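You operate a simulated robot arm through the tools that you are given. There is no shell and no other tool.

You run a simulated robot arm. Do the job below in one go: nothing can be reset, and whatever is moved stays where it is left.

Task
Put things in order on the top of the silt bench. At the end: the cream silt jar stands on top of the black iron weight; the green pin stands where the red pin stood; the yellow port cap from the top of the silt bench stands where the green pin stood; the red pin stands where the cream silt jar stood; the yellow pin is on the blue lens pot; whatever was shut is shut again. Leave all else as you found it, and nothing knocked over.

It is judged by the outcome, as a careful person would: the job done as asked, and still so three seconds after it is handed in. It fails if anything else is knocked over, pushed out of place, dropped, spilled or broken. Lids that push on must go on centred and level and be pressed home; caps that screw on are set level and turned clockwise until they are tight.

Robot
A 7-joint arm with a two-finger parallel gripper, fixed in place. Base frame: the origin is at the foot of the arm, x ahead of it, y to its left, z up; the work surface is at about z = 0. Units: mm, rad, N and s.
With the tool pointing down near the work surface it reaches from about 240 to 620 mm from the base axis. Its first joint turns from -1.152 to 1.152 rad. Payload 2.6 kg.
The tool frame sits at the grasp point between the pads (the TCP): z along the fingers, y along the line on which they close. The tips reach 30 mm beyond it. Largest opening 94 mm; finger width 28, thickness 10; the body of the gripper, 50 by 96 mm, starts 55 mm behind the TCP.
Orientation is told as [roll, pitch, yaw] about the base's x, y, z axes, in that order, counted from this pose: with the fingers straight down and closing along the base's y, the tool's x points along the base's -x, its y along +y and its z along -z.

Tools
- The arm moves only by the tool arm_command. Its argument "steps" is a list of rows, each a list of 7 numbers: the turn, a rotation vector about the tool's x, y, z in units of 45 degrees (1.0 is 45 degrees), then the shift along the tool's x, y, z in units of 100 mm (1.0 is 100 mm), then the closure, from 0 (fully open) to 1 (shut). In form: [[rx, ry, rz, dx, dy, dz, grip], ...]. A call has 1 to 20 rows; each row is the pose to reach, as a shift and turn from the pose commanded when the call began, along the tool's axes at that moment. A call with a number of a shift or a turn outside -1 to 1 is refused whole. Rows are played at 5 a second. More than 50 mm and 0.15 rad between two rows, or a gripper value outside its range, and nothing of the call is played. A pose out of reach is approached as far as the arm can. The call stops where the force on the tool passes 40 N (or 10 N more than at its start, if that is more) or the arm is blocked; 0.2 s more then pass. The fingers move at their own pace (about 72 mm/s each) and stop on an object; they squeeze with about 36 N. The grip force told is the motor's: it shows also when the fingers shut on nothing. Time passes only in rows, and 0.2 s behind the last, so rows that repeat a pose let the fingers close. The reply holds the time, the measured pose of the TCP, the force on the tool along the base axes, the opening and the grip force, in the units named above and with some noise, with the torque about the TCP (base axes, N m) and any sound that the robot's microphone picked up, and new pictures: "pictures" is both (left out), scene, wrist or none.
- Cameras (640 x 400 px; columns grow to the right, rows downward): "scene" is fixed at [43.2, 448.2, 558]; the picture's right is [-0.67, -0.74, 0.00], its down [-0.52, 0.47, -0.71] and it looks along [0.53, -0.47, -0.70] (base axes); focal length 275 px, centre (320, 200). "wrist" rides on the gripper at [76, 14, -102] in the tool frame; the picture's right is [-0.18, 0.98, 0.00], its down [-0.75, -0.14, -0.64] and it looks along [-0.63, -0.12, 0.77] (tool axes); focal length 243 px, centre (320, 200). There is no depth. A picture from a camera that has moved, and an enlarged one, comes with that camera's place and axes in the base frame and with its lens. The place of the scene camera against the robot may be out by one fixed shift of up to 12 mm in any direction.
- enlarge(camera, box): a new picture of the part [left, top, right, bottom] of that camera's present view, enlarged. The clock stands still meanwhile.
- sign_off(): hands the job in; it is judged then, once.

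Nothing tells you positions but the pictures and the camera data. Unless the task says otherwise, let go and move clear before handing in.

The tools are called after "Request:" as name(argument=value, ...) on one line, values as JSON. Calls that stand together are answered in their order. arm_command: Moves the arm, as the interface text tells. Its arguments: {"type":"object","properties":{"steps":{"type":"array","items":{"type":"array","items":{"type":"number"}}},"pictures":{"type":"string","enum":["both","scene","wrist","none"]}},"required":["steps"]} The other tools are called the same way: enlarge (camera, box) takes an enlarged picture of a part of a camera's view; sign_off () hands the job in.

At the start:

```text
time_s: 0.0
ee_pos: [387.8, 177.1, 329.7]
tcp_rot: [-0.001, 0.0, 0.001]
contact_force: [-0.1, -0.6, 0.2]
torque: [0.03, 0.01, -0.03]
gripper_width: 93.9
grip_force: 0.0
```

scene: 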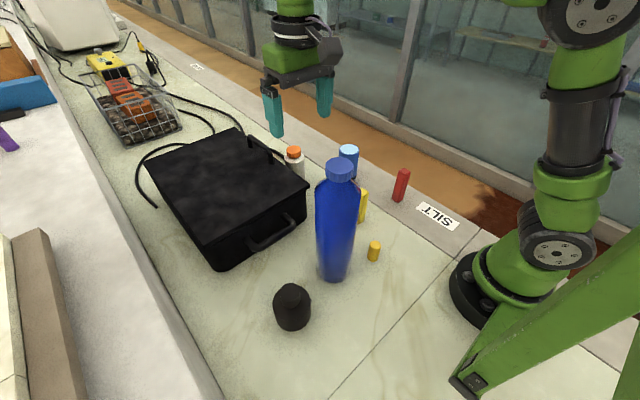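
wrist: 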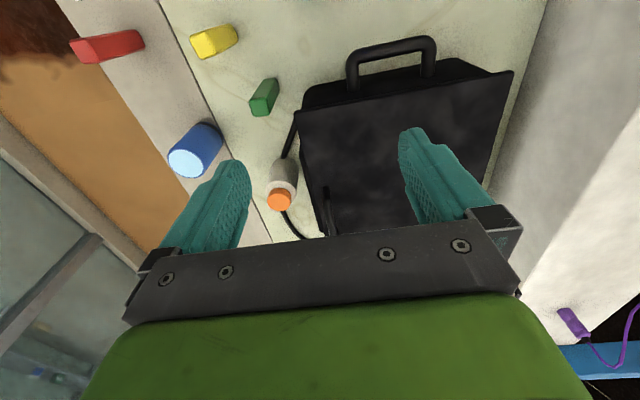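

I see a bench with a black case, a tall blue bottle, a black weight, a small yellow cap, red/yellow/green pins, a blue pot and a jar with an orange lid. I'll look at enlarged pictures before moving anything.

Request:
enlarge(camera="scene", box=[240, 120, 480, 270])

Request:
enlarge(camera="wrist", box=[60, 0, 380, 250])

Request:
enlarge(camera="scene", box=[60, 30, 320, 190])

Request:
enlarge(camera="scene", box=[240, 240, 480, 390])

```text
2.67 times, centred on (360, 195) of scene
camera zoom: at [43.2, 448.2, 558.0], right [-0.67, -0.74, 0.0], down [-0.52, 0.47, -0.71], along [0.53, -0.47, -0.7], focal length 733 px, centre (213, 213)
```

zoom: 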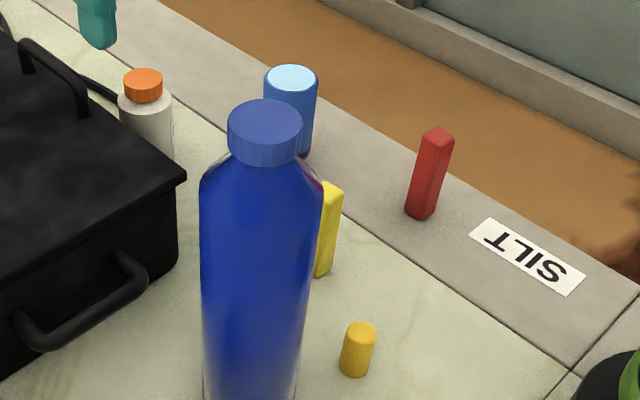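

```text
1.60 times, centred on (220, 125) of wrist
camera zoom: at [312.0, 191.0, 432.8], right [0.18, 0.98, 0.0], down [0.75, -0.14, 0.64], along [0.63, -0.12, -0.77], focal length 388 px, centre (480, 320)
```

zoom: 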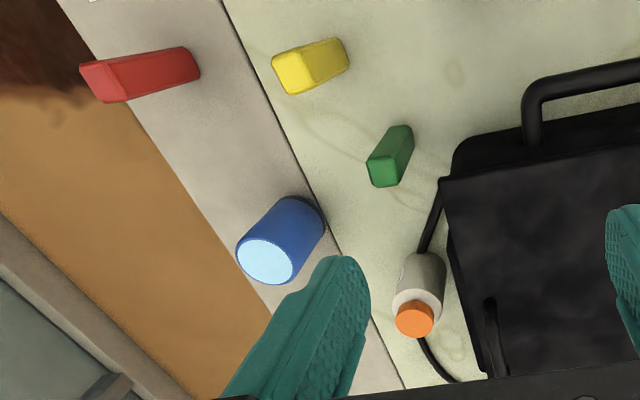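

```text
2.46 times, centred on (190, 110) of scene
camera zoom: at [43.2, 448.2, 558.0], right [-0.67, -0.74, 0.0], down [-0.52, 0.47, -0.71], along [0.53, -0.47, -0.7], focal length 677 px, centre (640, 422)
```

zoom: 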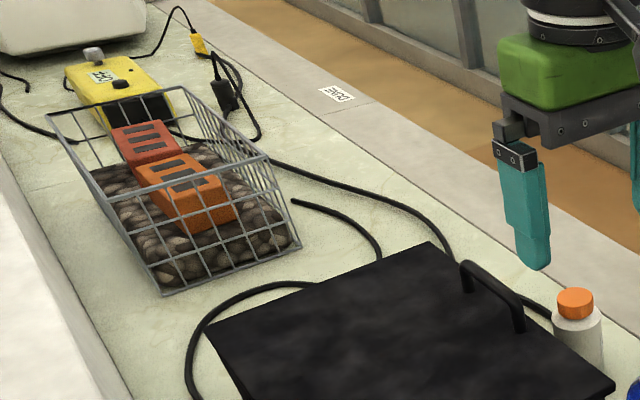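

```text
2.67 times, centred on (360, 315) of scene
camera zoom: at [43.2, 448.2, 558.0], right [-0.67, -0.74, 0.0], down [-0.52, 0.47, -0.71], along [0.53, -0.47, -0.7], focal length 733 px, centre (213, -107)
```

zoom: 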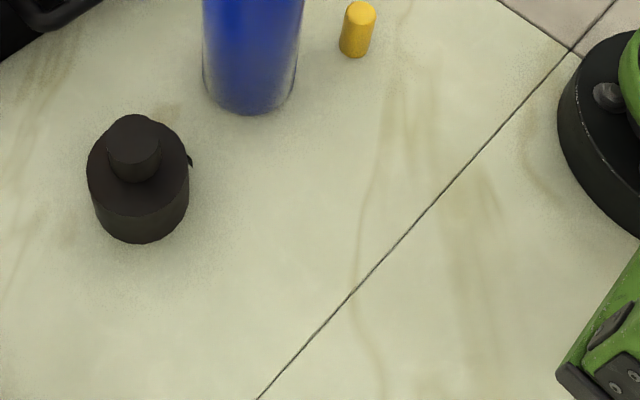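

The bottle is tall (about 310 mm), so I'm first raising the arm. Then I'll look down at the weight and the rest of the bench from the wrist camera.

Request:
arm_command(steps=[[0, 0, 0, 0, 0, -0.4, 0], [0, 0, 0, 0, 0, -0.8, 0], [0, 0, 0, 0, 0, -1, 0], [0, 0, 0, 0.3, 0.3, -1, 0], [0, 0, 0, 0.6, 0.6, -1, 0], [0, 0, 0, 0.8, 0.9, -1, 0], [0, 0, 0, 0.9, 1, -1, 0], [0, 0, 0, 0.9, 1, -1, 0]])

```text
time_s: 1.8
ee_pos: [297.5, 277.2, 430.4]
tcp_rot: [-0.001, -0.001, -0.001]
contact_force: [0.1, 0.1, -1.2]
torque: [0.01, -0.03, 0.01]
gripper_width: 94.1
grip_force: 0.1
camera wrist: at [221.2, 291.5, 532.1], right [0.18, 0.98, 0.0], down [0.75, -0.14, 0.64], along [0.63, -0.12, -0.77], focal length 243 px, centre (320, 200)
```

scene: 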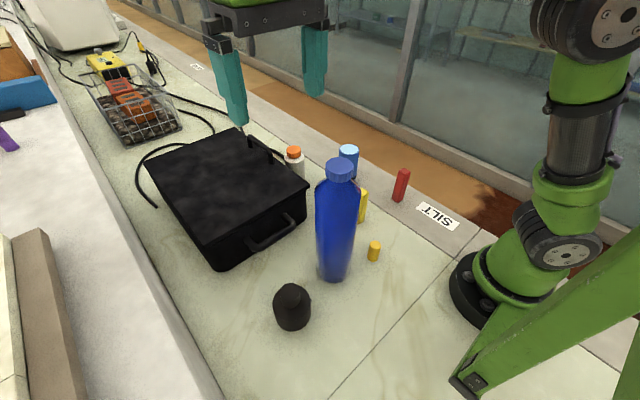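
wrist: 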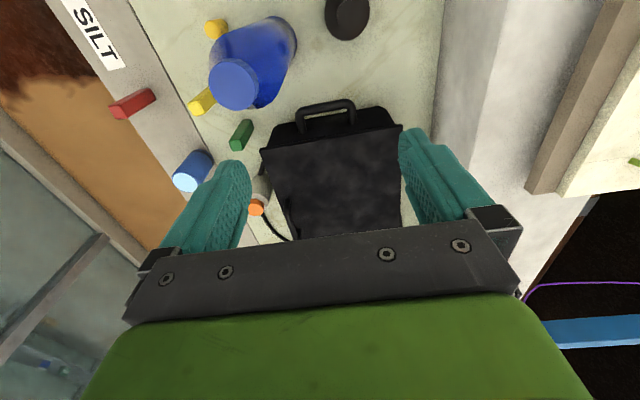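

Request:
enlarge(camera="wrist", box=[260, 0, 420, 100])

Request:
enlarge(camera="wrist", box=[60, 0, 300, 150])

Request:
enlarge(camera="wrist", box=[160, 100, 320, 250])

```text
4.00 times, centred on (340, 50) of wrist
camera zoom: at [221.2, 291.5, 532.1], right [0.18, 0.98, 0.0], down [0.75, -0.14, 0.64], along [0.63, -0.12, -0.77], focal length 970 px, centre (240, 800)
```

zoom: 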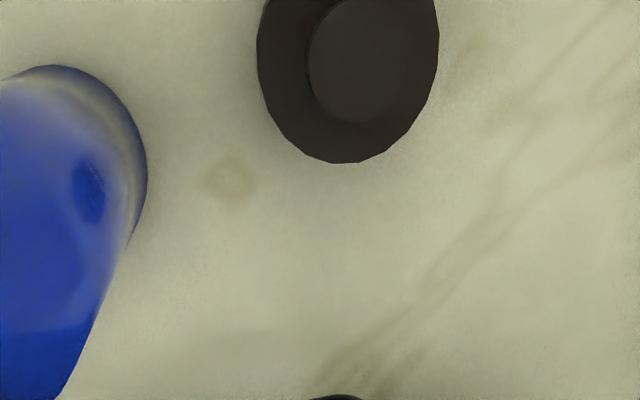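

```text
2.67 times, centred on (180, 75) of wrist
camera zoom: at [221.2, 291.5, 532.1], right [0.18, 0.98, 0.0], down [0.75, -0.14, 0.64], along [0.63, -0.12, -0.77], focal length 647 px, centre (693, 533)
```

zoom: 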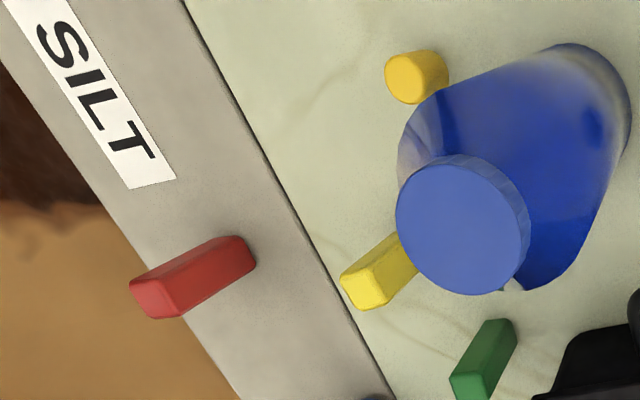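

```text
2.67 times, centred on (240, 175) of wrist
camera zoom: at [221.2, 291.5, 532.1], right [0.18, 0.98, 0.0], down [0.75, -0.14, 0.64], along [0.63, -0.12, -0.77], focal length 647 px, centre (533, 267)
```

zoom: 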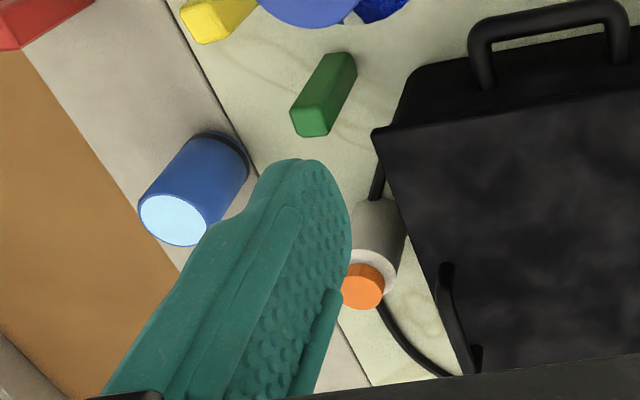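

The weight sits around (249, 329) with a flat knob on top. Next I move over towards the jar with the gripper turned 90°, so the fingers close along the case's side and the camera stays clear of the case.

Request:
arm_command(steps=[[0, 0, -0.125, -0.125, -0.125, 0, 0], [0, 0, -0.25, -0.25, -0.25, 0, 0], [0, 0, -0.375, -0.375, -0.375, 0, 0], [0, 0, -0.5, -0.5, -0.5, 0, 0], [0, 0, -0.625, -0.625, -0.625, 0, 0], [0, 0, -0.75, -0.75, -0.75, 0, 0], [0, 0, -0.875, -0.875, -0.875, 0, 0], [0, 0, -1, -1, -1, 0, 0], [0, 0, -1, -1, -1, 0, 0]], pictures="none")

```text
time_s: 3.8
ee_pos: [398.0, 176.9, 431.7]
tcp_rot: [0.0, -0.002, 0.784]
contact_force: [-0.2, 0.9, 0.5]
torque: [0.0, 0.01, -0.01]
gripper_width: 94.2
grip_force: 0.1
```

Request:
arm_command(steps=[[0, 0, -0.125, 0, -0.125, 0.1, 0], [0, 0, -0.25, 0, -0.25, 0.2, 0], [0, 0, -0.375, 0, -0.375, 0.3, 0], [0, 0, -0.5, 0, -0.5, 0.4, 0], [0, 0, -0.625, 0, -0.625, 0.5, 0], [0, 0, -0.75, 0, -0.75, 0.6, 0], [0, 0, -0.875, 0, -0.875, 0.7, 0], [0, 0, -1, 0, -1, 0.8, 0], [0, 0, -1, 0, -1, 0.8, 0]], pictures="both")

```text
time_s: 5.8
ee_pos: [469.4, 107.7, 349.9]
tcp_rot: [0.0, -0.001, 1.573]
contact_force: [-1.4, 1.2, 0.2]
torque: [0.0, -0.02, -0.04]
gripper_width: 94.0
grip_force: 0.0
camera wrist: at [454.9, 30.6, 452.0], right [-0.98, 0.18, 0.0], down [0.14, 0.75, 0.64], along [0.12, 0.63, -0.77], focal length 243 px, centre (320, 200)
```

scene: 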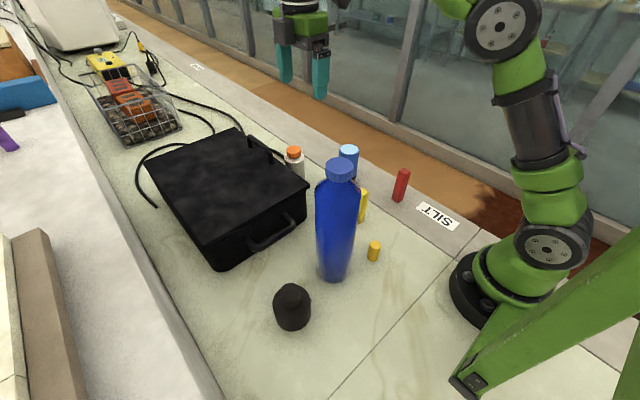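
wrist: 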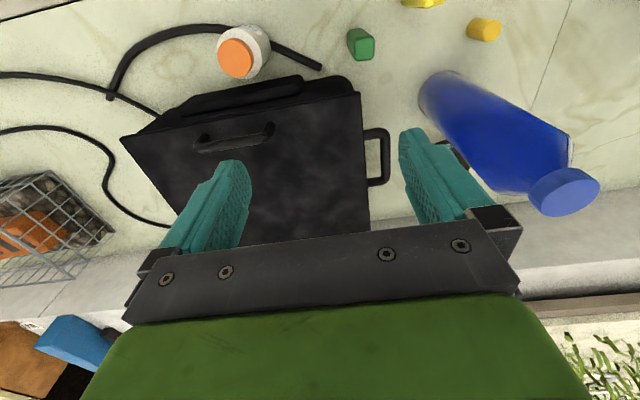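

Request:
enlarge(camera="wrist", box=[180, 0, 400, 137])

Request:
enlarge(camera="wrist", box=[340, 0, 560, 137])

```text
2.91 times, centred on (290, 68) of wrist
camera zoom: at [454.9, 30.6, 452.0], right [-0.98, 0.18, 0.0], down [0.14, 0.75, 0.64], along [0.12, 0.63, -0.77], focal length 706 px, centre (407, 582)
```

zoom: 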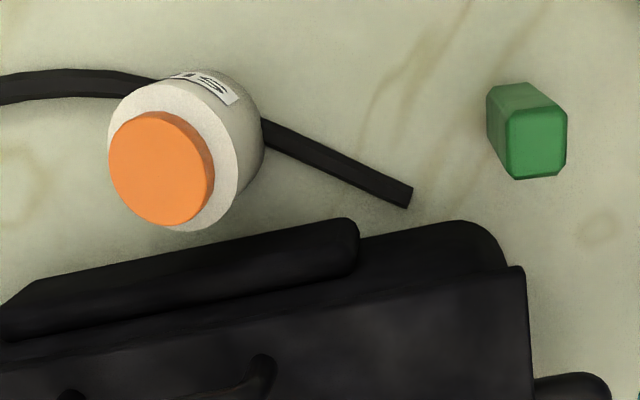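

```text
2.91 times, centred on (450, 68) of wrist
camera zoom: at [454.9, 30.6, 452.0], right [-0.98, 0.18, 0.0], down [0.14, 0.75, 0.64], along [0.12, 0.63, -0.77], focal length 706 px, centre (-58, 582)
```

zoom: 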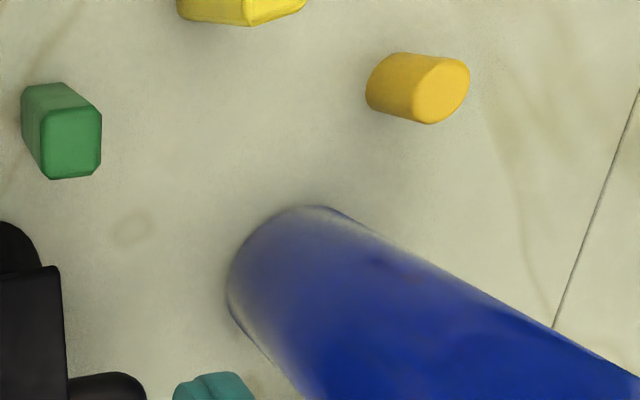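

The jar appears to be at about (565, 68). I'm moving above it.

Request:
arm_command(steps=[[0, 0, 0, 0.1, -0.25, 0.2, 0], [0, 0, 0, 0.2, -0.5, 0.4, 0], [0, 0, 0, 0.3, -0.75, 0.6, 0], [0, 0, 0, 0.392, -0.956, 0.8, 0], [0, 0, 0, 0.392, -0.956, 1, 0], [0, 0, 0, 0.392, -0.956, 1, 0]], pictures="both")

Request:
enlarge(camera="wrist", box=[220, 0, 420, 125])

```text
time_s: 7.2
ee_pos: [564.1, 66.6, 249.7]
tcp_rot: [0.0, 0.0, 1.571]
contact_force: [-0.1, 0.1, -0.6]
torque: [-0.01, -0.01, 0.0]
gripper_width: 94.1
grip_force: 0.1
camera wrist: at [549.8, -9.3, 352.7], right [-0.98, 0.18, 0.0], down [0.14, 0.75, 0.64], along [0.12, 0.63, -0.77], focal length 243 px, centre (320, 200)
```

scene: 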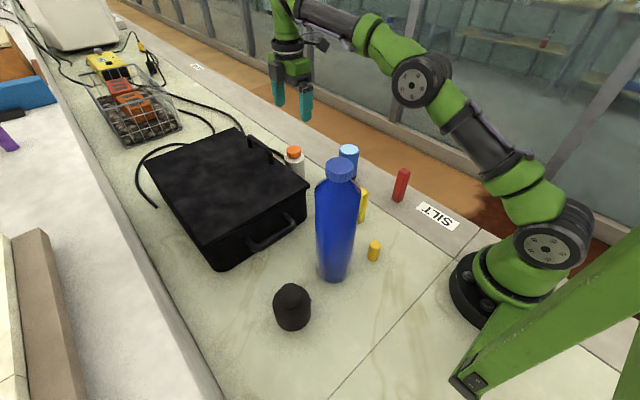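
wrist: 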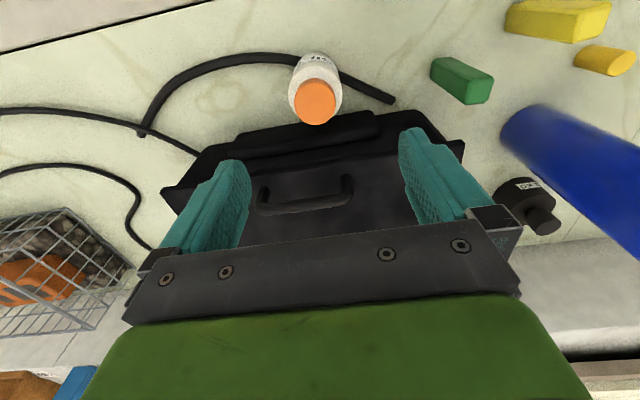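

```text
3.20 times, centred on (320, 62) of wrist
camera zoom: at [549.8, -9.3, 352.7], right [-0.98, 0.18, 0.0], down [0.14, 0.75, 0.64], along [0.12, 0.63, -0.77], focal length 776 px, centre (320, 640)
```

zoom: 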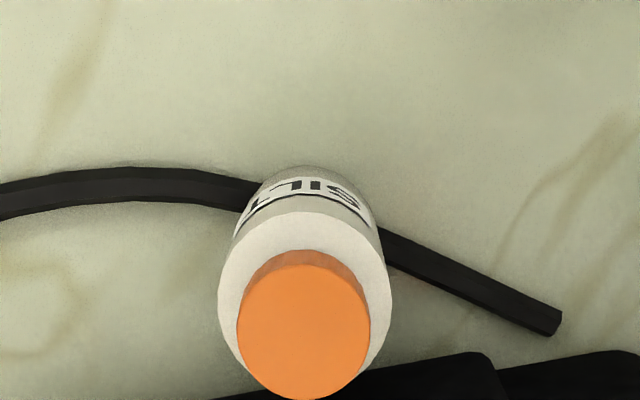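

The jar is at about (567.5, 68), roughly 55 mm wide and 110 mm tall. I'm descending around it, keeping the gripper body above its cap.

Request:
arm_command(steps=[[0, 0, 0, -0.008, -0.034, 0.3, 0], [0, 0, 0, -0.008, -0.034, 0.6, 0], [0, 0, 0, -0.008, -0.034, 0.85, 0], [0, 0, 0, -0.008, -0.034, 0.95, 0], [0, 0, 0, -0.008, -0.034, 0.95, 0]], pictures="both")

Request:
enlarge(camera="scene", box=[240, 60, 400, 200])

```text
time_s: 8.4
ee_pos: [568.8, 67.6, 155.4]
tcp_rot: [-0.001, -0.001, 1.571]
contact_force: [0.5, 0.0, -1.2]
torque: [0.03, 0.0, 0.02]
gripper_width: 93.8
grip_force: 0.0
camera wrist: at [554.1, -8.6, 258.0], right [-0.98, 0.18, 0.0], down [0.14, 0.75, 0.64], along [0.12, 0.63, -0.77], focal length 243 px, centre (320, 200)
```

scene: 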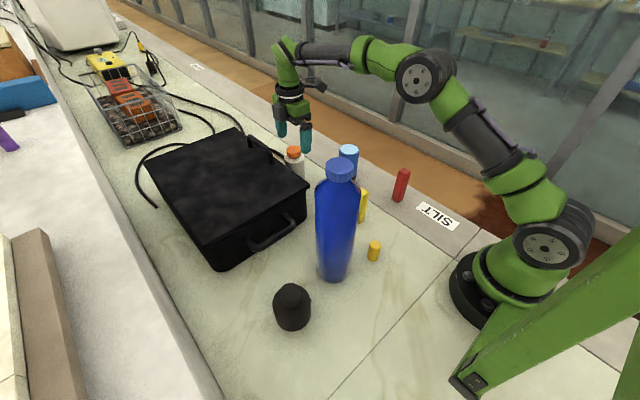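
wrist: 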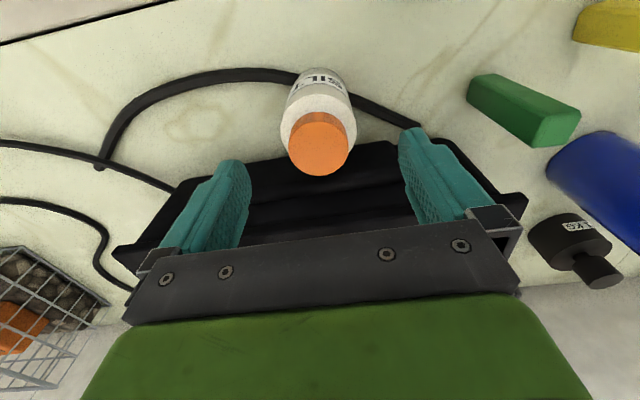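

```text
2.86 times, centred on (320, 130) of scene
camera zoom: at [43.2, 448.2, 558.0], right [-0.67, -0.74, 0.0], down [-0.52, 0.47, -0.71], along [0.53, -0.47, -0.7], focal length 785 px, centre (320, 400)
```

zoom: 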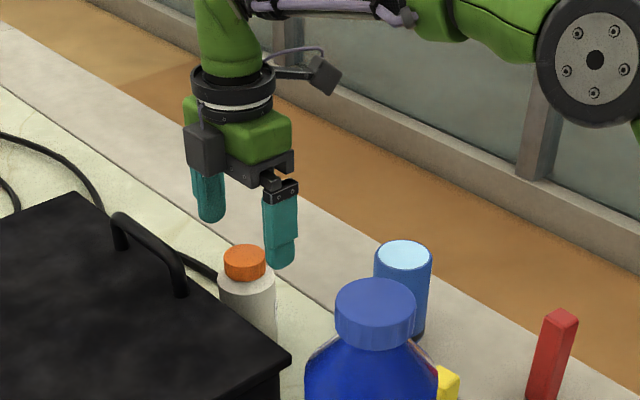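

Alignment looks good. I'll go down to grip height and close on the jar body.

Request:
arm_command(steps=[[0, 0, 0, -0.007, -0.013, 0.25, 0], [0, 0, 0, -0.007, -0.013, 0.5, 0], [0, 0, 0, -0.007, -0.013, 0.7, 0], [0, 0, 0, -0.007, -0.013, 0.82, 0], [0, 0, 0, -0.007, -0.013, 0.82, 0]], pictures="both")

Request:
enlarge(camera="scene", box=[240, 60, 400, 200])

```text
time_s: 9.6
ee_pos: [568.8, 68.1, 72.2]
tcp_rot: [0.0, -0.002, 1.571]
contact_force: [-0.7, -0.4, 0.0]
torque: [-0.03, -0.04, -0.01]
gripper_width: 94.2
grip_force: 0.1
camera wrist: at [555.2, -7.7, 175.5], right [-0.98, 0.18, 0.0], down [0.14, 0.75, 0.64], along [0.12, 0.63, -0.77], focal length 243 px, centre (320, 200)
```

scene: 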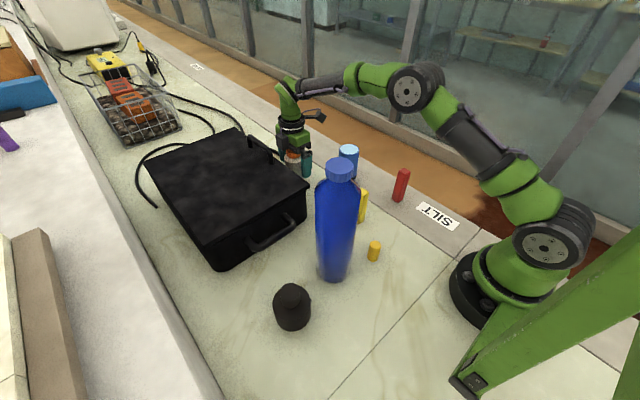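
wrist: 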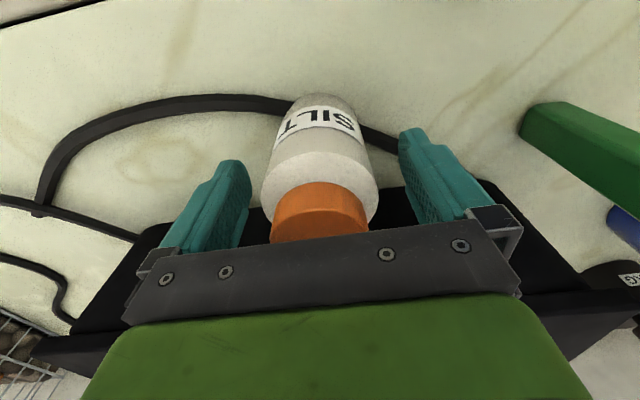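

```text
2.86 times, centred on (320, 130) of scene
camera zoom: at [43.2, 448.2, 558.0], right [-0.67, -0.74, 0.0], down [-0.52, 0.47, -0.71], along [0.53, -0.47, -0.7], focal length 785 px, centre (320, 400)
```

zoom: 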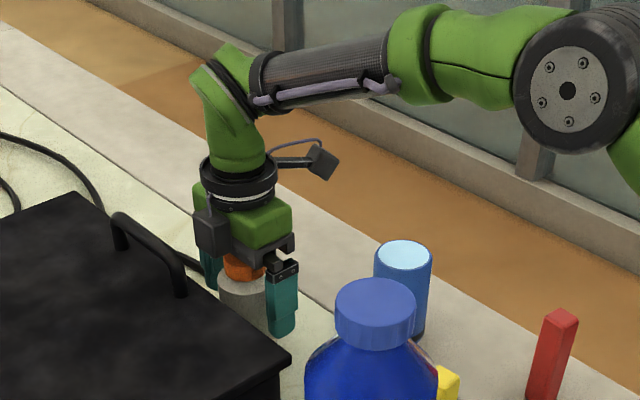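

Request:
arm_command(steps=[[0, 0, 0, 0, 0, 0, 0.25], [0, 0, 0, 0, 0, 0, 0.4], [0, 0, 0, 0, 0, 0, 0.6], [0, 0, 0, 0, 0, 0, 1], [0, 0, 0, 0, 0, 0, 1], [0, 0, 0, 0, 0, 0, 1]], pictures="both")

```text
time_s: 11.0
ee_pos: [569.3, 68.8, 73.0]
tcp_rot: [0.001, 0.001, 1.57]
contact_force: [-0.6, 1.6, -0.2]
torque: [-0.05, 0.02, -0.02]
gripper_width: 58.3
grip_force: 35.9
camera wrist: at [555.3, -7.7, 175.8], right [-0.98, 0.18, 0.0], down [0.14, 0.75, 0.64], along [0.12, 0.63, -0.77], focal length 243 px, centre (320, 200)
```

scene: 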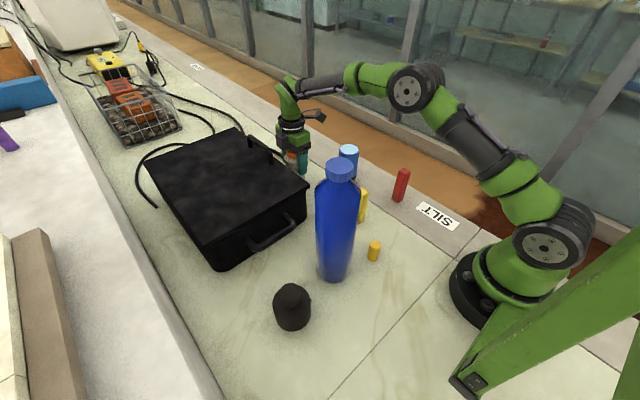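
wrist: 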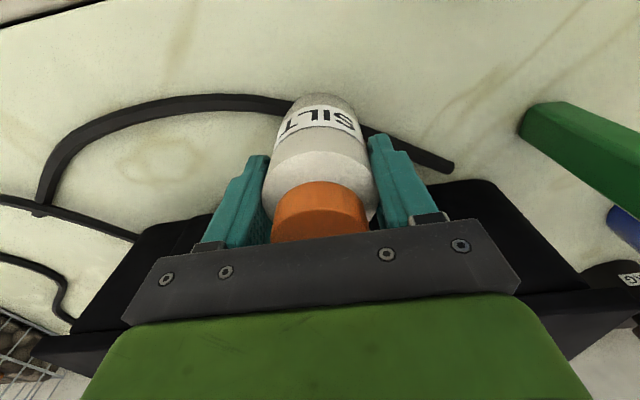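

Request:
enlarge(camera="wrist", box=[220, 60, 420, 260])

```text
2.00 times, centred on (320, 160) of wrist
camera zoom: at [555.3, -7.7, 175.8], right [-0.98, 0.18, 0.0], down [0.14, 0.75, 0.64], along [0.12, 0.63, -0.77], focal length 485 px, centre (320, 280)
```

zoom: 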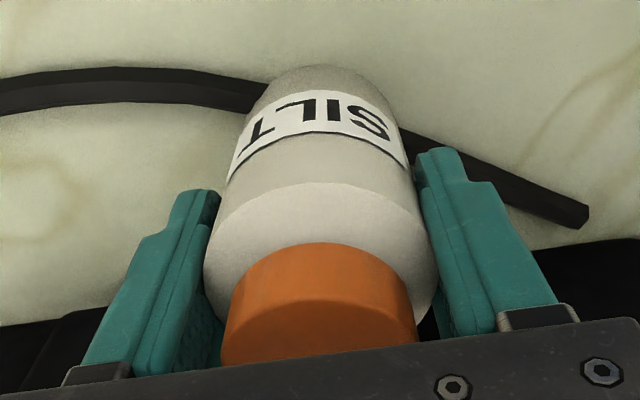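

Jar is gripped (58 mm wide). Lifting it gently straight up.

Request:
arm_command(steps=[[0, 0, 0, 0, 0, -0.05, 1], [0, 0, 0, 0, 0, -0.15, 1], [0, 0, 0, 0, 0, -0.3, 1], [0, 0, 0, 0, 0, -0.5, 1], [0, 0, 0, 0, 0, -0.75, 1], [0, 0, 0, 0, 0, -1, 1], [0, 0, 0, 0, 0, -1, 1]], pictures="both")

```text
time_s: 12.6
ee_pos: [569.9, 68.9, 173.6]
tcp_rot: [0.0, 0.0, 1.572]
contact_force: [0.1, 1.0, -1.4]
torque: [-0.01, 0.01, 0.01]
gripper_width: 57.8
grip_force: 36.0
camera wrist: at [555.1, -8.1, 276.1], right [-0.98, 0.18, 0.0], down [0.14, 0.75, 0.64], along [0.12, 0.63, -0.77], focal length 243 px, centre (320, 200)
```

scene: 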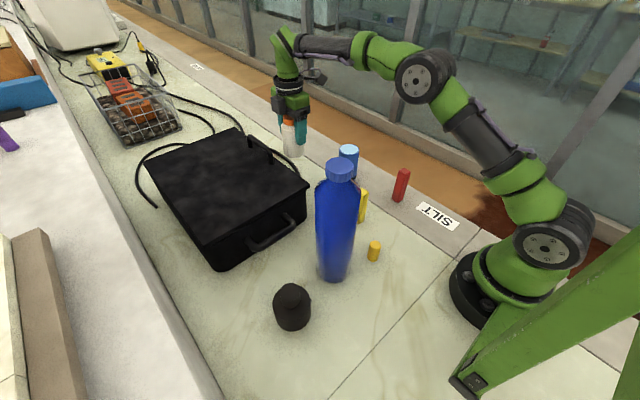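
wrist: 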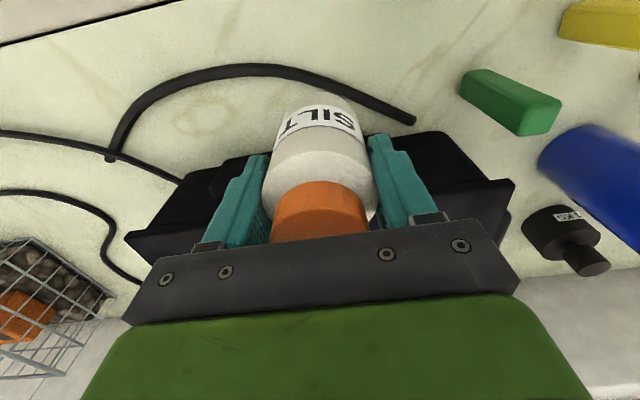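

Jar is safely off the bench. Carrying it up and around the far side of the bottle toward the weight, turning the gripper back to yaw 0.

Request:
arm_command(steps=[[0, 0, 0, 0, 0, -0.3, 1], [0, 0, 0, 0, 0, -0.6, 1], [0, 0, 0.125, -0.1, 0.1, -0.85, 1], [0, 0, 0.25, -0.2, 0.2, -1, 1], [0, 0, 0.375, -0.3, 0.3, -1, 1], [0, 0, 0.5, -0.4, 0.4, -1, 1], [0, 0, 0.625, -0.5, 0.5, -1, 1], [0, 0, 0.75, -0.6, 0.6, -1, 1], [0, 0, 0.875, -0.7, 0.7, -1, 1], [0, 0, 1, -0.8, 0.8, -1, 1], [0, 0, 1, -0.8, 0.8, -1, 1]], pictures="none")

Request:
arm_command(steps=[[0, 0, 0.125, 0, 0.125, -0.1, 1], [0, 0, 0.25, 0, 0.25, -0.2, 1], [0, 0, 0.375, 0, 0.375, -0.3, 1], [0, 0, 0.5, 0, 0.5, -0.4, 1], [0, 0, 0.625, 0, 0.625, -0.5, 1], [0, 0, 0.75, 0, 0.75, -0.6, 1], [0, 0, 0.875, 0, 0.875, -0.7, 1], [0, 0, 1, 0, 1, -0.7, 1], [0, 0, 1, 0, 1, -0.7, 1]], pictures="both")

```text
time_s: 15.0
ee_pos: [488.9, 147.4, 274.3]
tcp_rot: [0.0, 0.001, 0.784]
contact_force: [-0.1, -0.4, -1.5]
torque: [-0.01, -0.03, 0.02]
gripper_width: 57.9
grip_force: 36.1
```

```text
time_s: 17.0
ee_pos: [418.4, 221.6, 342.6]
tcp_rot: [-0.001, 0.0, -0.001]
contact_force: [-0.1, -0.6, -1.5]
torque: [-0.03, -0.02, 0.03]
gripper_width: 57.7
grip_force: 36.3
camera wrist: at [342.0, 234.2, 446.0], right [0.19, 0.98, 0.0], down [0.75, -0.14, 0.64], along [0.63, -0.12, -0.77], focal length 243 px, centre (320, 200)
```

scene: 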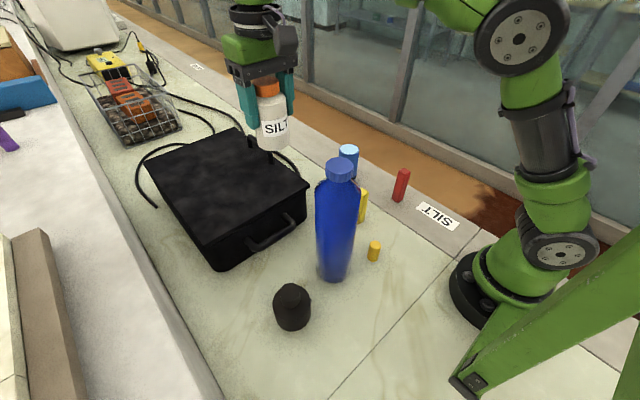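
wrist: 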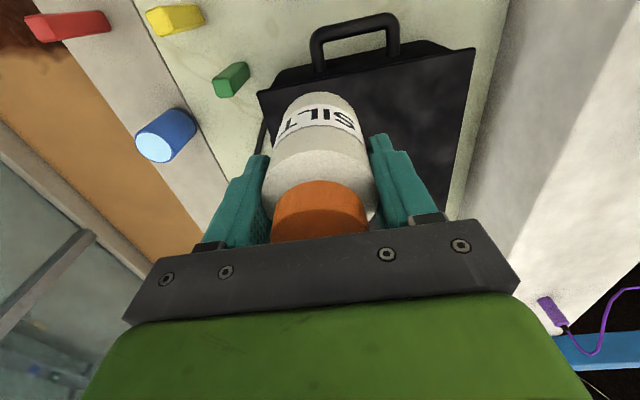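

Request:
arm_command(steps=[[0, 0, 0, 0.15, 0.2, 0, 1], [0, 0, 0, 0.3, 0.4, 0, 1], [0, 0, 0, 0.45, 0.6, 0, 1], [0, 0, 0, 0.6, 0.8, 0, 1], [0, 0, 0, 0.8, 0.95, 0, 1], [0, 0, 0, 0.95, 1, 0, 1], [0, 0, 0, 1, 1, 0, 1], [0, 0, 0, 1, 1, 0, 1]], pictures="none")

Request:
arm_command(steps=[[0, 0, 0, 0.15, 0.03, 0, 1], [0, 0, 0, 0.3, 0.05, 0, 1], [0, 0, 0, 0.45, 0.07, 0, 1], [0, 0, 0, 0.6, 0.1, 0, 1], [0, 0, 0, 0.7, 0.1, 0, 1], [0, 0, 0, 0.7, 0.1, 0, 1]], pictures="both")

Request:
enlarge(camera="wrist", box=[240, 0, 400, 120])

Request:
enlarge(camera="scene", box=[200, 200, 440, 350])

```text
time_s: 18.8
ee_pos: [317.5, 319.9, 342.6]
tcp_rot: [-0.001, 0.001, 0.001]
contact_force: [-0.2, -0.9, -1.8]
torque: [0.0, -0.01, 0.02]
gripper_width: 57.9
grip_force: 36.3
```

```text
time_s: 20.2
ee_pos: [248.3, 330.0, 343.2]
tcp_rot: [-0.001, 0.001, 0.0]
contact_force: [0.0, 0.0, -1.7]
torque: [-0.01, 0.01, -0.01]
gripper_width: 57.9
grip_force: 35.6
camera wrist: at [172.2, 344.0, 445.9], right [0.18, 0.98, 0.0], down [0.75, -0.14, 0.64], along [0.63, -0.12, -0.77], focal length 243 px, centre (320, 200)
```

scene: 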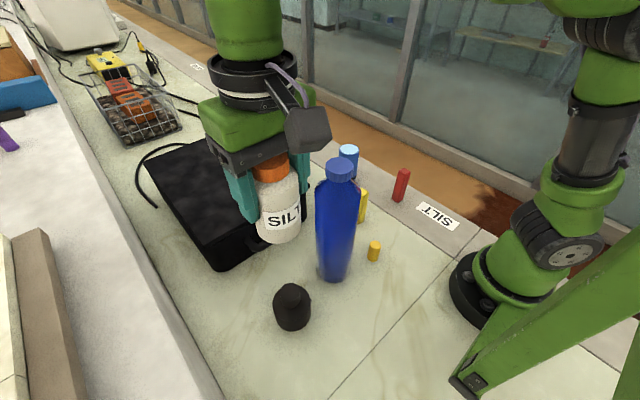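
wrist: 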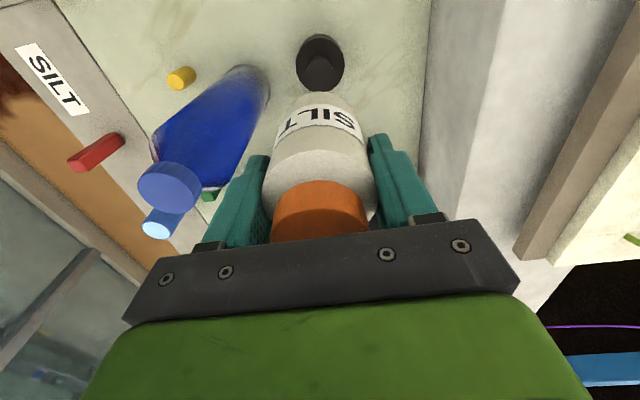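

```text
3.33 times, centred on (320, 60) of wrist
camera zoom: at [172.2, 344.0, 445.9], right [0.18, 0.98, 0.0], down [0.75, -0.14, 0.64], along [0.63, -0.12, -0.77], focal length 809 px, centre (320, 667)
```

zoom: 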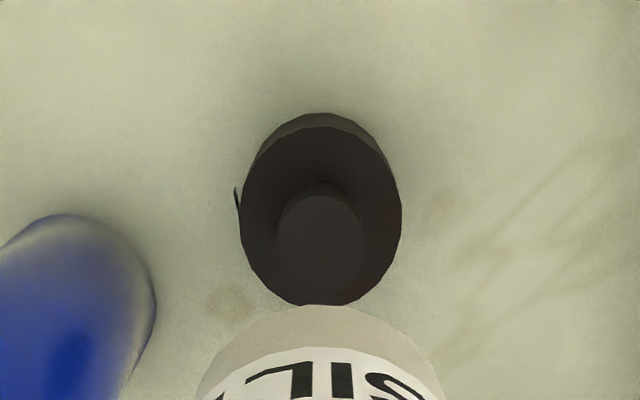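

```text
2.67 times, centred on (320, 275) of scene
camera zoom: at [43.2, 448.2, 558.0], right [-0.67, -0.74, 0.0], down [-0.52, 0.47, -0.71], along [0.53, -0.47, -0.7], focal length 733 px, centre (320, 0)
```

zoom: 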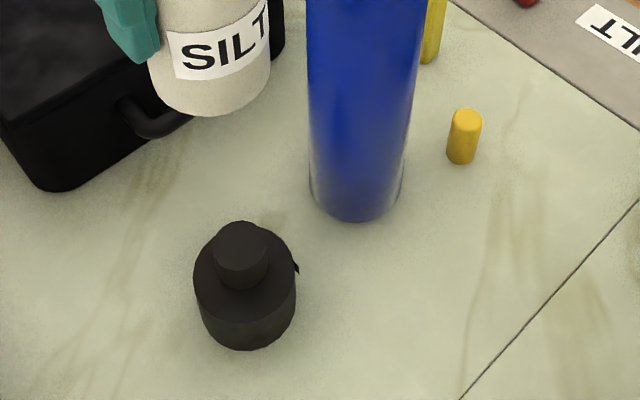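

The jar hangs directly above the weight's knob at about (250, 330). Descending slowly onto it, watching the force.

Request:
arm_command(steps=[[0, 0, 0, 0, 0.005, 0.2, 1], [0, 0, 0, 0, 0.005, 0.4, 1], [0, 0, 0, 0, 0.005, 0.6, 1], [0, 0, 0, 0, 0.005, 0.8, 1], [0, 0, 0, 0, 0.005, 0.95, 1], [0, 0, 0, 0, 0.005, 1, 1], [0, 0, 0, 0, 0.005, 1, 1]], pictures="none")

Request:
arm_command(steps=[[0, 0, 0, 0, 0, 0.15, 1], [0, 0, 0, 0, 0, 0.3, 1], [0, 0, 0, 0, 0, 0.42, 1], [0, 0, 0, 0, 0, 0.5, 1], [0, 0, 0, 0, 0, 0.5, 1]], pictures="both")

Request:
enlarge(camera="scene", box=[200, 180, 440, 330])

Request:
enlarge(camera="wrist", box=[240, 0, 400, 120])

```text
time_s: 21.8
ee_pos: [248.0, 330.0, 243.7]
tcp_rot: [0.0, 0.001, 0.0]
contact_force: [-0.5, 0.0, -1.5]
torque: [-0.03, 0.02, -0.04]
gripper_width: 57.5
grip_force: 35.8
```

```text
time_s: 23.0
ee_pos: [249.4, 330.1, 194.2]
tcp_rot: [0.0, 0.0, 0.0]
contact_force: [0.0, -0.1, -1.6]
torque: [-0.03, 0.03, -0.02]
gripper_width: 57.8
grip_force: 35.9
camera wrist: at [172.0, 344.3, 295.8], right [0.18, 0.98, 0.0], down [0.75, -0.14, 0.64], along [0.63, -0.12, -0.77], focal length 243 px, centre (320, 200)
```

scene: 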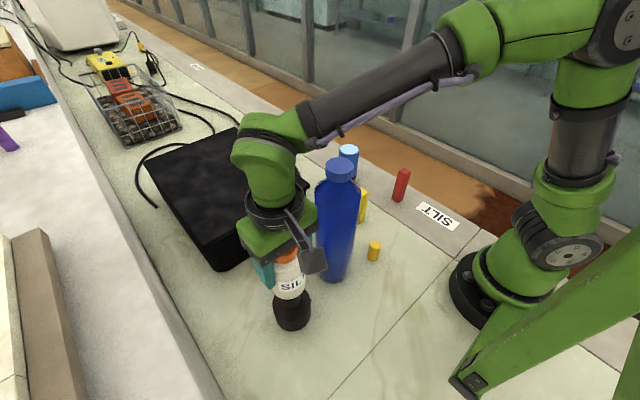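
wrist: 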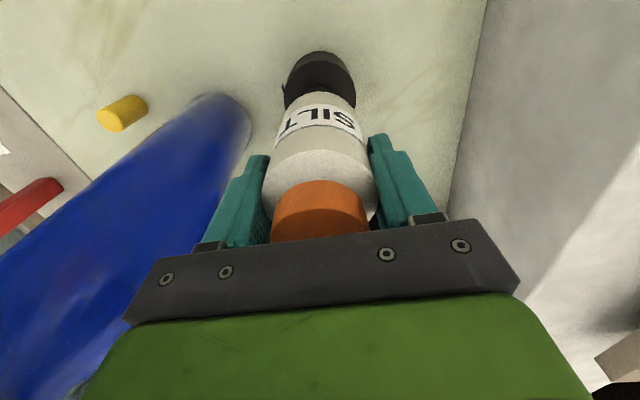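

```text
2.67 times, centred on (320, 255) of scene
camera zoom: at [43.2, 448.2, 558.0], right [-0.67, -0.74, 0.0], down [-0.52, 0.47, -0.71], along [0.53, -0.48, -0.7], focal length 733 px, centre (320, 53)
```

zoom: 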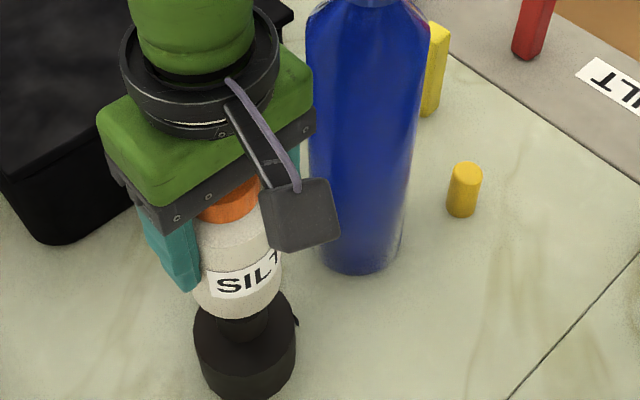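

```text
3.33 times, centred on (320, 60) of wrist
camera zoom: at [172.0, 344.3, 295.8], right [0.18, 0.98, 0.0], down [0.75, -0.14, 0.64], along [0.63, -0.12, -0.77], focal length 809 px, centre (320, 667)
```

zoom: 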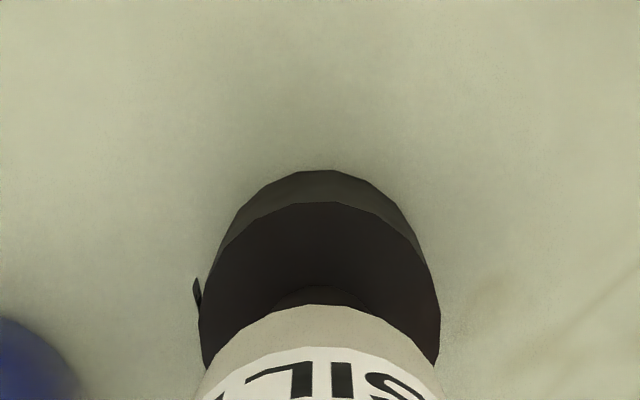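

Request:
arm_command(steps=[[0, 0, 0, 0, 0.005, 0.04, 1], [0, 0, 0, 0, 0.01, 0.08, 1], [0, 0, 0, 0, 0.01, 0.12, 1], [0, 0, 0, 0, 0.01, 0.16, 1], [0, 0, 0, 0, 0.01, 0.2, 1], [0, 0, 0, 0, 0.01, 0.24, 1], [0, 0, 0, 0, 0.01, 0.28, 1], [0, 0, 0, 0, 0.01, 0.28, 1]], pictures="scene")

Request:
enlarge(camera="scene", box=[230, 220, 390, 340])

```text
time_s: 24.8
ee_pos: [249.7, 330.6, 163.8]
tcp_rot: [0.0, 0.0, 0.0]
contact_force: [-0.3, -0.7, -1.0]
torque: [0.0, 0.02, -0.02]
gripper_width: 57.7
grip_force: 35.9
```

scene: 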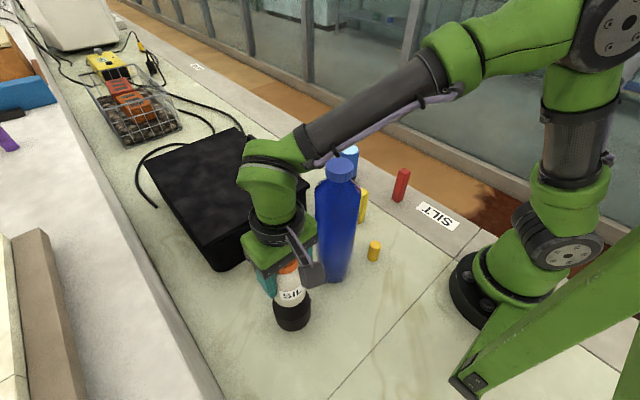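

```text
3.33 times, centred on (310, 280) of scene
camera zoom: at [43.2, 448.2, 558.0], right [-0.67, -0.74, 0.0], down [-0.52, 0.47, -0.71], along [0.53, -0.48, -0.7], focal length 916 px, centre (353, -67)
```

zoom: 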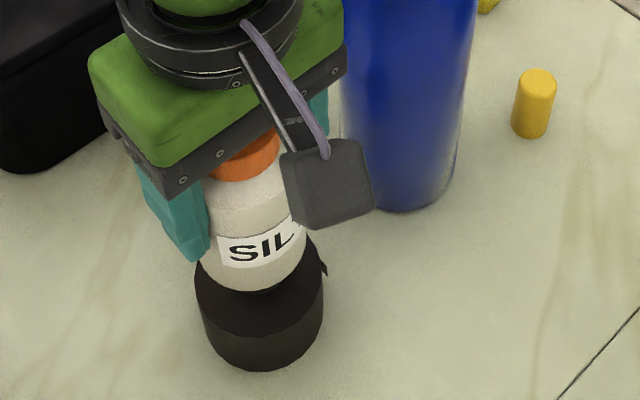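

Request:
arm_command(steps=[[0, 0, 0, 0, 0, 0.02, 1], [0, 0, 0, 0, 0, 0.04, 1], [0, 0, 0, 0, 0, 0.06, 1], [0, 0, 0, 0, 0, 0.08, 1], [0, 0, 0, 0, 0, 0.1, 1], [0, 0, 0, 0, 0, 0.1, 1]], pictures="none")

```text
time_s: 26.2
ee_pos: [249.1, 331.6, 155.8]
tcp_rot: [0.004, -0.004, -0.001]
contact_force: [1.0, -4.5, 30.1]
torque: [-0.44, -0.03, -0.02]
gripper_width: 57.9
grip_force: 36.2
```

Request:
arm_command(steps=[[0, 0, 0, 0, 0, -0.01, 1], [0, 0, 0, 0, 0, -0.012, 1], [0, 0, 0, 0, 0, -0.012, 1]], pictures="scene")

Request:
enlarge(camera="scene", box=[230, 220, 390, 340])

```text
time_s: 27.0
ee_pos: [249.7, 331.6, 156.6]
tcp_rot: [0.0, 0.0, 0.001]
contact_force: [4.7, 3.4, 15.5]
torque: [0.24, -0.39, 0.01]
gripper_width: 57.7
grip_force: 35.8
```

scene: 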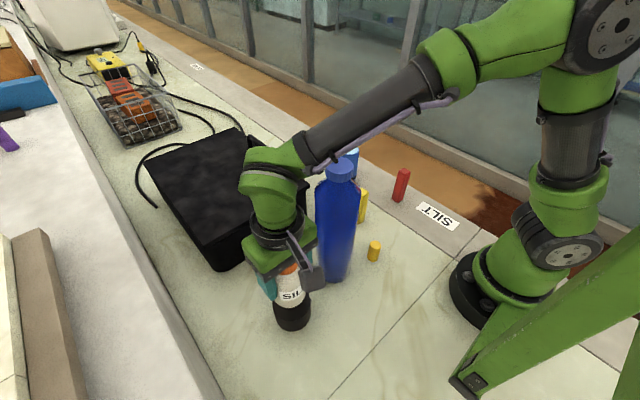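

```text
3.33 times, centred on (310, 280) of scene
camera zoom: at [43.2, 448.2, 558.1], right [-0.67, -0.74, 0.0], down [-0.52, 0.47, -0.71], along [0.53, -0.47, -0.7], focal length 916 px, centre (353, -67)
```

zoom: 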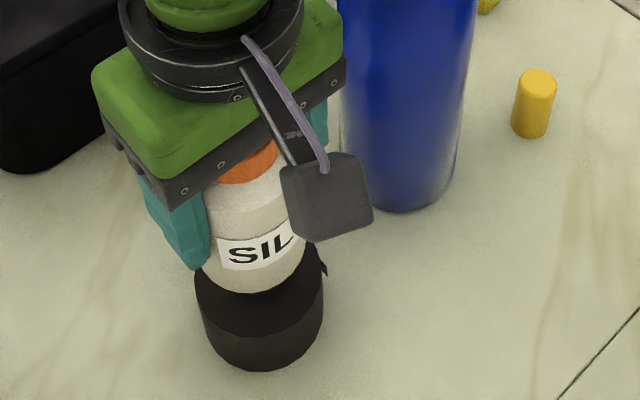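

Request:
arm_command(steps=[[0, 0, 0, 0, 0, -0.006, 1], [0, 0, 0, 0, 0, -0.007, 1], [0, 0, 0, 0, 0, -0.007, 1]], pictures="none")

```text
time_s: 27.8
ee_pos: [248.4, 330.3, 156.5]
tcp_rot: [-0.002, 0.002, -0.001]
contact_force: [0.8, 1.8, 4.0]
torque: [0.14, -0.1, 0.04]
gripper_width: 57.8
grip_force: 35.9
```

Jar rests on the knob with light contact. Releasing slowly.

Request:
arm_command(steps=[[0, 0, 0, 0, 0, 0, 0.38], [0, 0, 0, 0, 0, 0, 0.36], [0, 0, 0, 0, 0, 0, 0.33], [0, 0, 0, 0, 0, 0, 0.28], [0, 0, 0, 0, 0, 0, 0.2], [0, 0, 0, 0, 0, 0, 0.1], [0, 0, 0, 0, 0, 0, 0], [0, 0, 0, 0, 0, 0, 0]], pictures="both")

Request:
enlarge(camera="scene", box=[230, 220, 390, 340])

```text
time_s: 29.6
ee_pos: [248.9, 331.0, 156.4]
tcp_rot: [-0.001, 0.0, -0.001]
contact_force: [-0.3, 0.2, -0.1]
torque: [-0.02, 0.02, -0.01]
gripper_width: 94.1
grip_force: 0.0
camera wrist: at [172.5, 344.7, 259.6], right [0.18, 0.98, 0.0], down [0.75, -0.14, 0.64], along [0.63, -0.12, -0.77], focal length 243 px, centre (320, 200)
```

scene: 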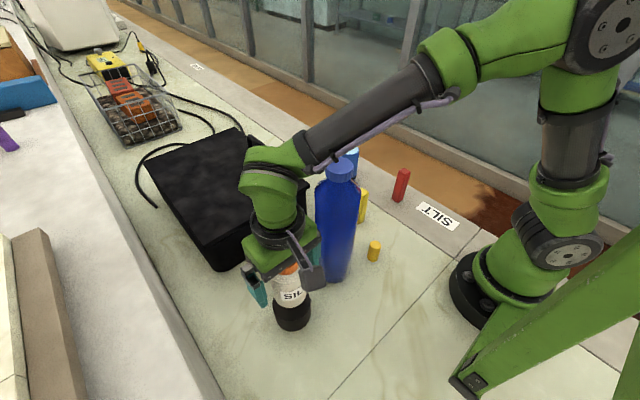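
wrist: 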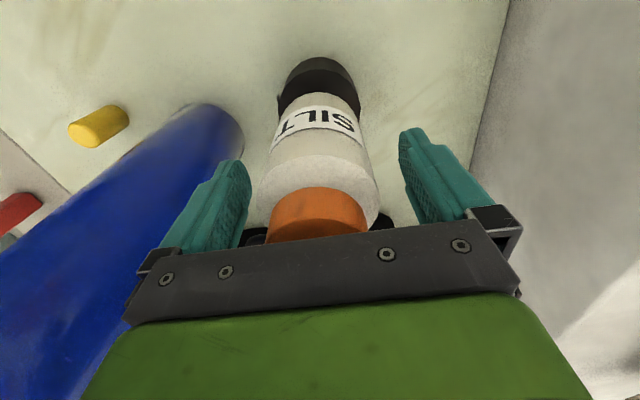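

```text
3.33 times, centred on (310, 280) of scene
camera zoom: at [43.2, 448.2, 558.0], right [-0.67, -0.74, 0.0], down [-0.52, 0.47, -0.71], along [0.53, -0.47, -0.7], focal length 916 px, centre (353, -67)
```

zoom: 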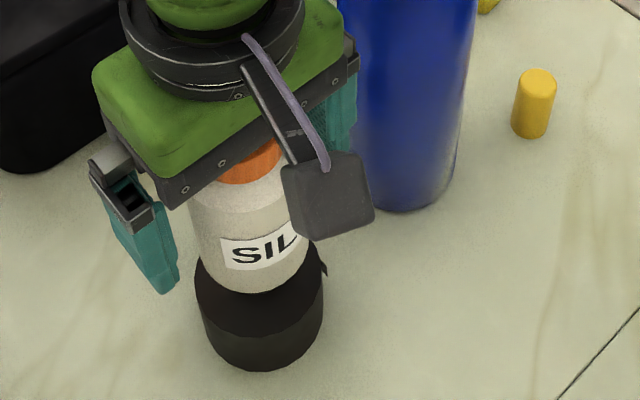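

Jar stays put on the weight. Moving straight up to clear it.

Request:
arm_command(steps=[[0, 0, 0, 0, 0, -0.1, 0], [0, 0, 0, 0, 0, -0.25, 0], [0, 0, 0, 0, 0, -0.5, 0], [0, 0, 0, 0, 0, -0.75, 0], [0, 0, 0, 0, 0, -1, 0]], pictures="none")

Request:
arm_command(steps=[[0, 0, 0, 0, 0, -0.3, 0], [0, 0, 0, 0, 0, -0.6, 0], [0, 0, 0, 0, 0, -0.9, 0], [0, 0, 0, 0, 0, -1, 0], [0, 0, 0, 0, 0, -1, 0]], pictures="both")

Request:
enlarge(camera="scene", box=[230, 200, 390, 340])

Request:
enlarge(camera="wrist", box=[240, 0, 400, 140])

```text
time_s: 30.8
ee_pos: [248.7, 330.2, 256.7]
tcp_rot: [0.0, -0.001, -0.001]
contact_force: [1.2, 0.3, -0.6]
torque: [-0.01, -0.01, -0.05]
gripper_width: 93.8
grip_force: 0.0
```

```text
time_s: 32.0
ee_pos: [249.5, 329.4, 355.9]
tcp_rot: [0.001, 0.001, -0.002]
contact_force: [-0.2, -0.5, 1.4]
torque: [-0.03, 0.0, 0.01]
gripper_width: 93.8
grip_force: 0.0
camera wrist: at [172.1, 344.9, 459.2], right [0.18, 0.98, 0.0], down [0.75, -0.14, 0.64], along [0.63, -0.12, -0.77], focal length 243 px, centre (320, 200)
```

scene: 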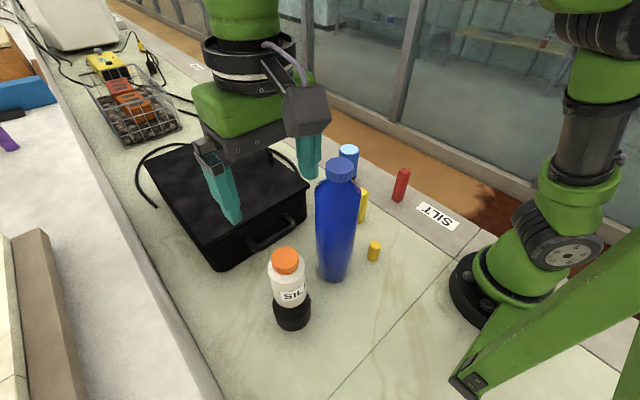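
wrist: 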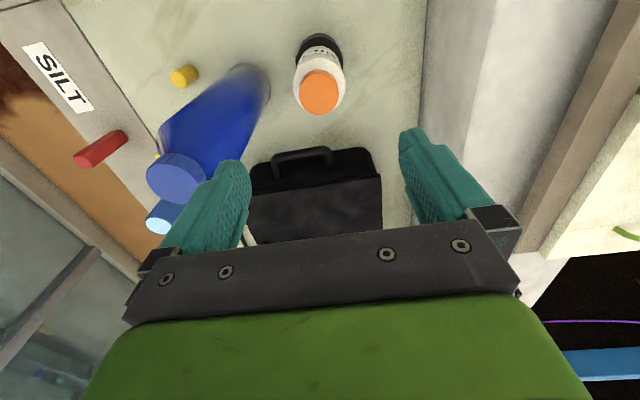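

```text
2.86 times, centred on (310, 270) of scene
camera zoom: at [43.2, 448.2, 558.0], right [-0.67, -0.74, 0.0], down [-0.52, 0.47, -0.71], along [0.53, -0.47, -0.7], focal length 785 px, centre (349, 0)
```

zoom: 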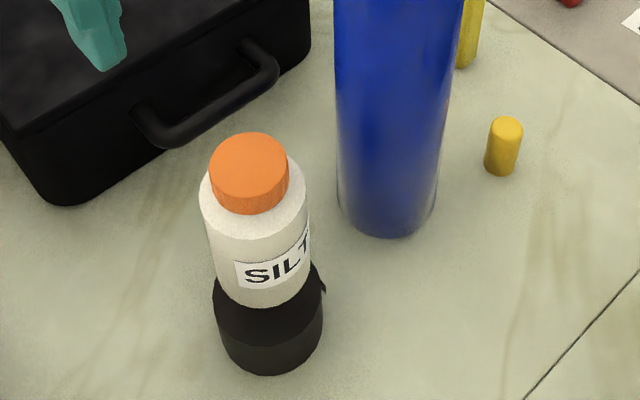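

```text
2.86 times, centred on (320, 70) of wrist
camera zoom: at [172.1, 344.9, 459.2], right [0.18, 0.98, 0.0], down [0.75, -0.14, 0.64], along [0.63, -0.12, -0.77], focal length 693 px, centre (320, 571)
```

zoom: 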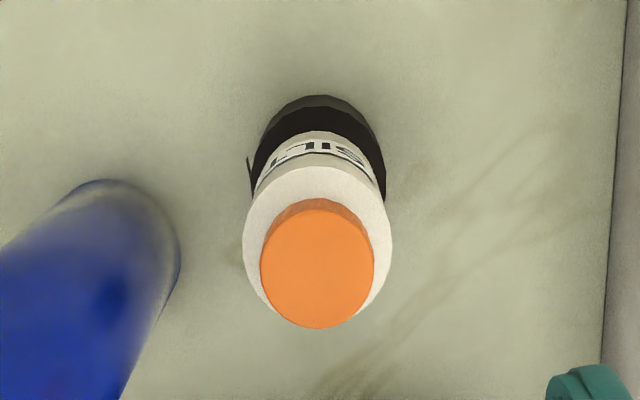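

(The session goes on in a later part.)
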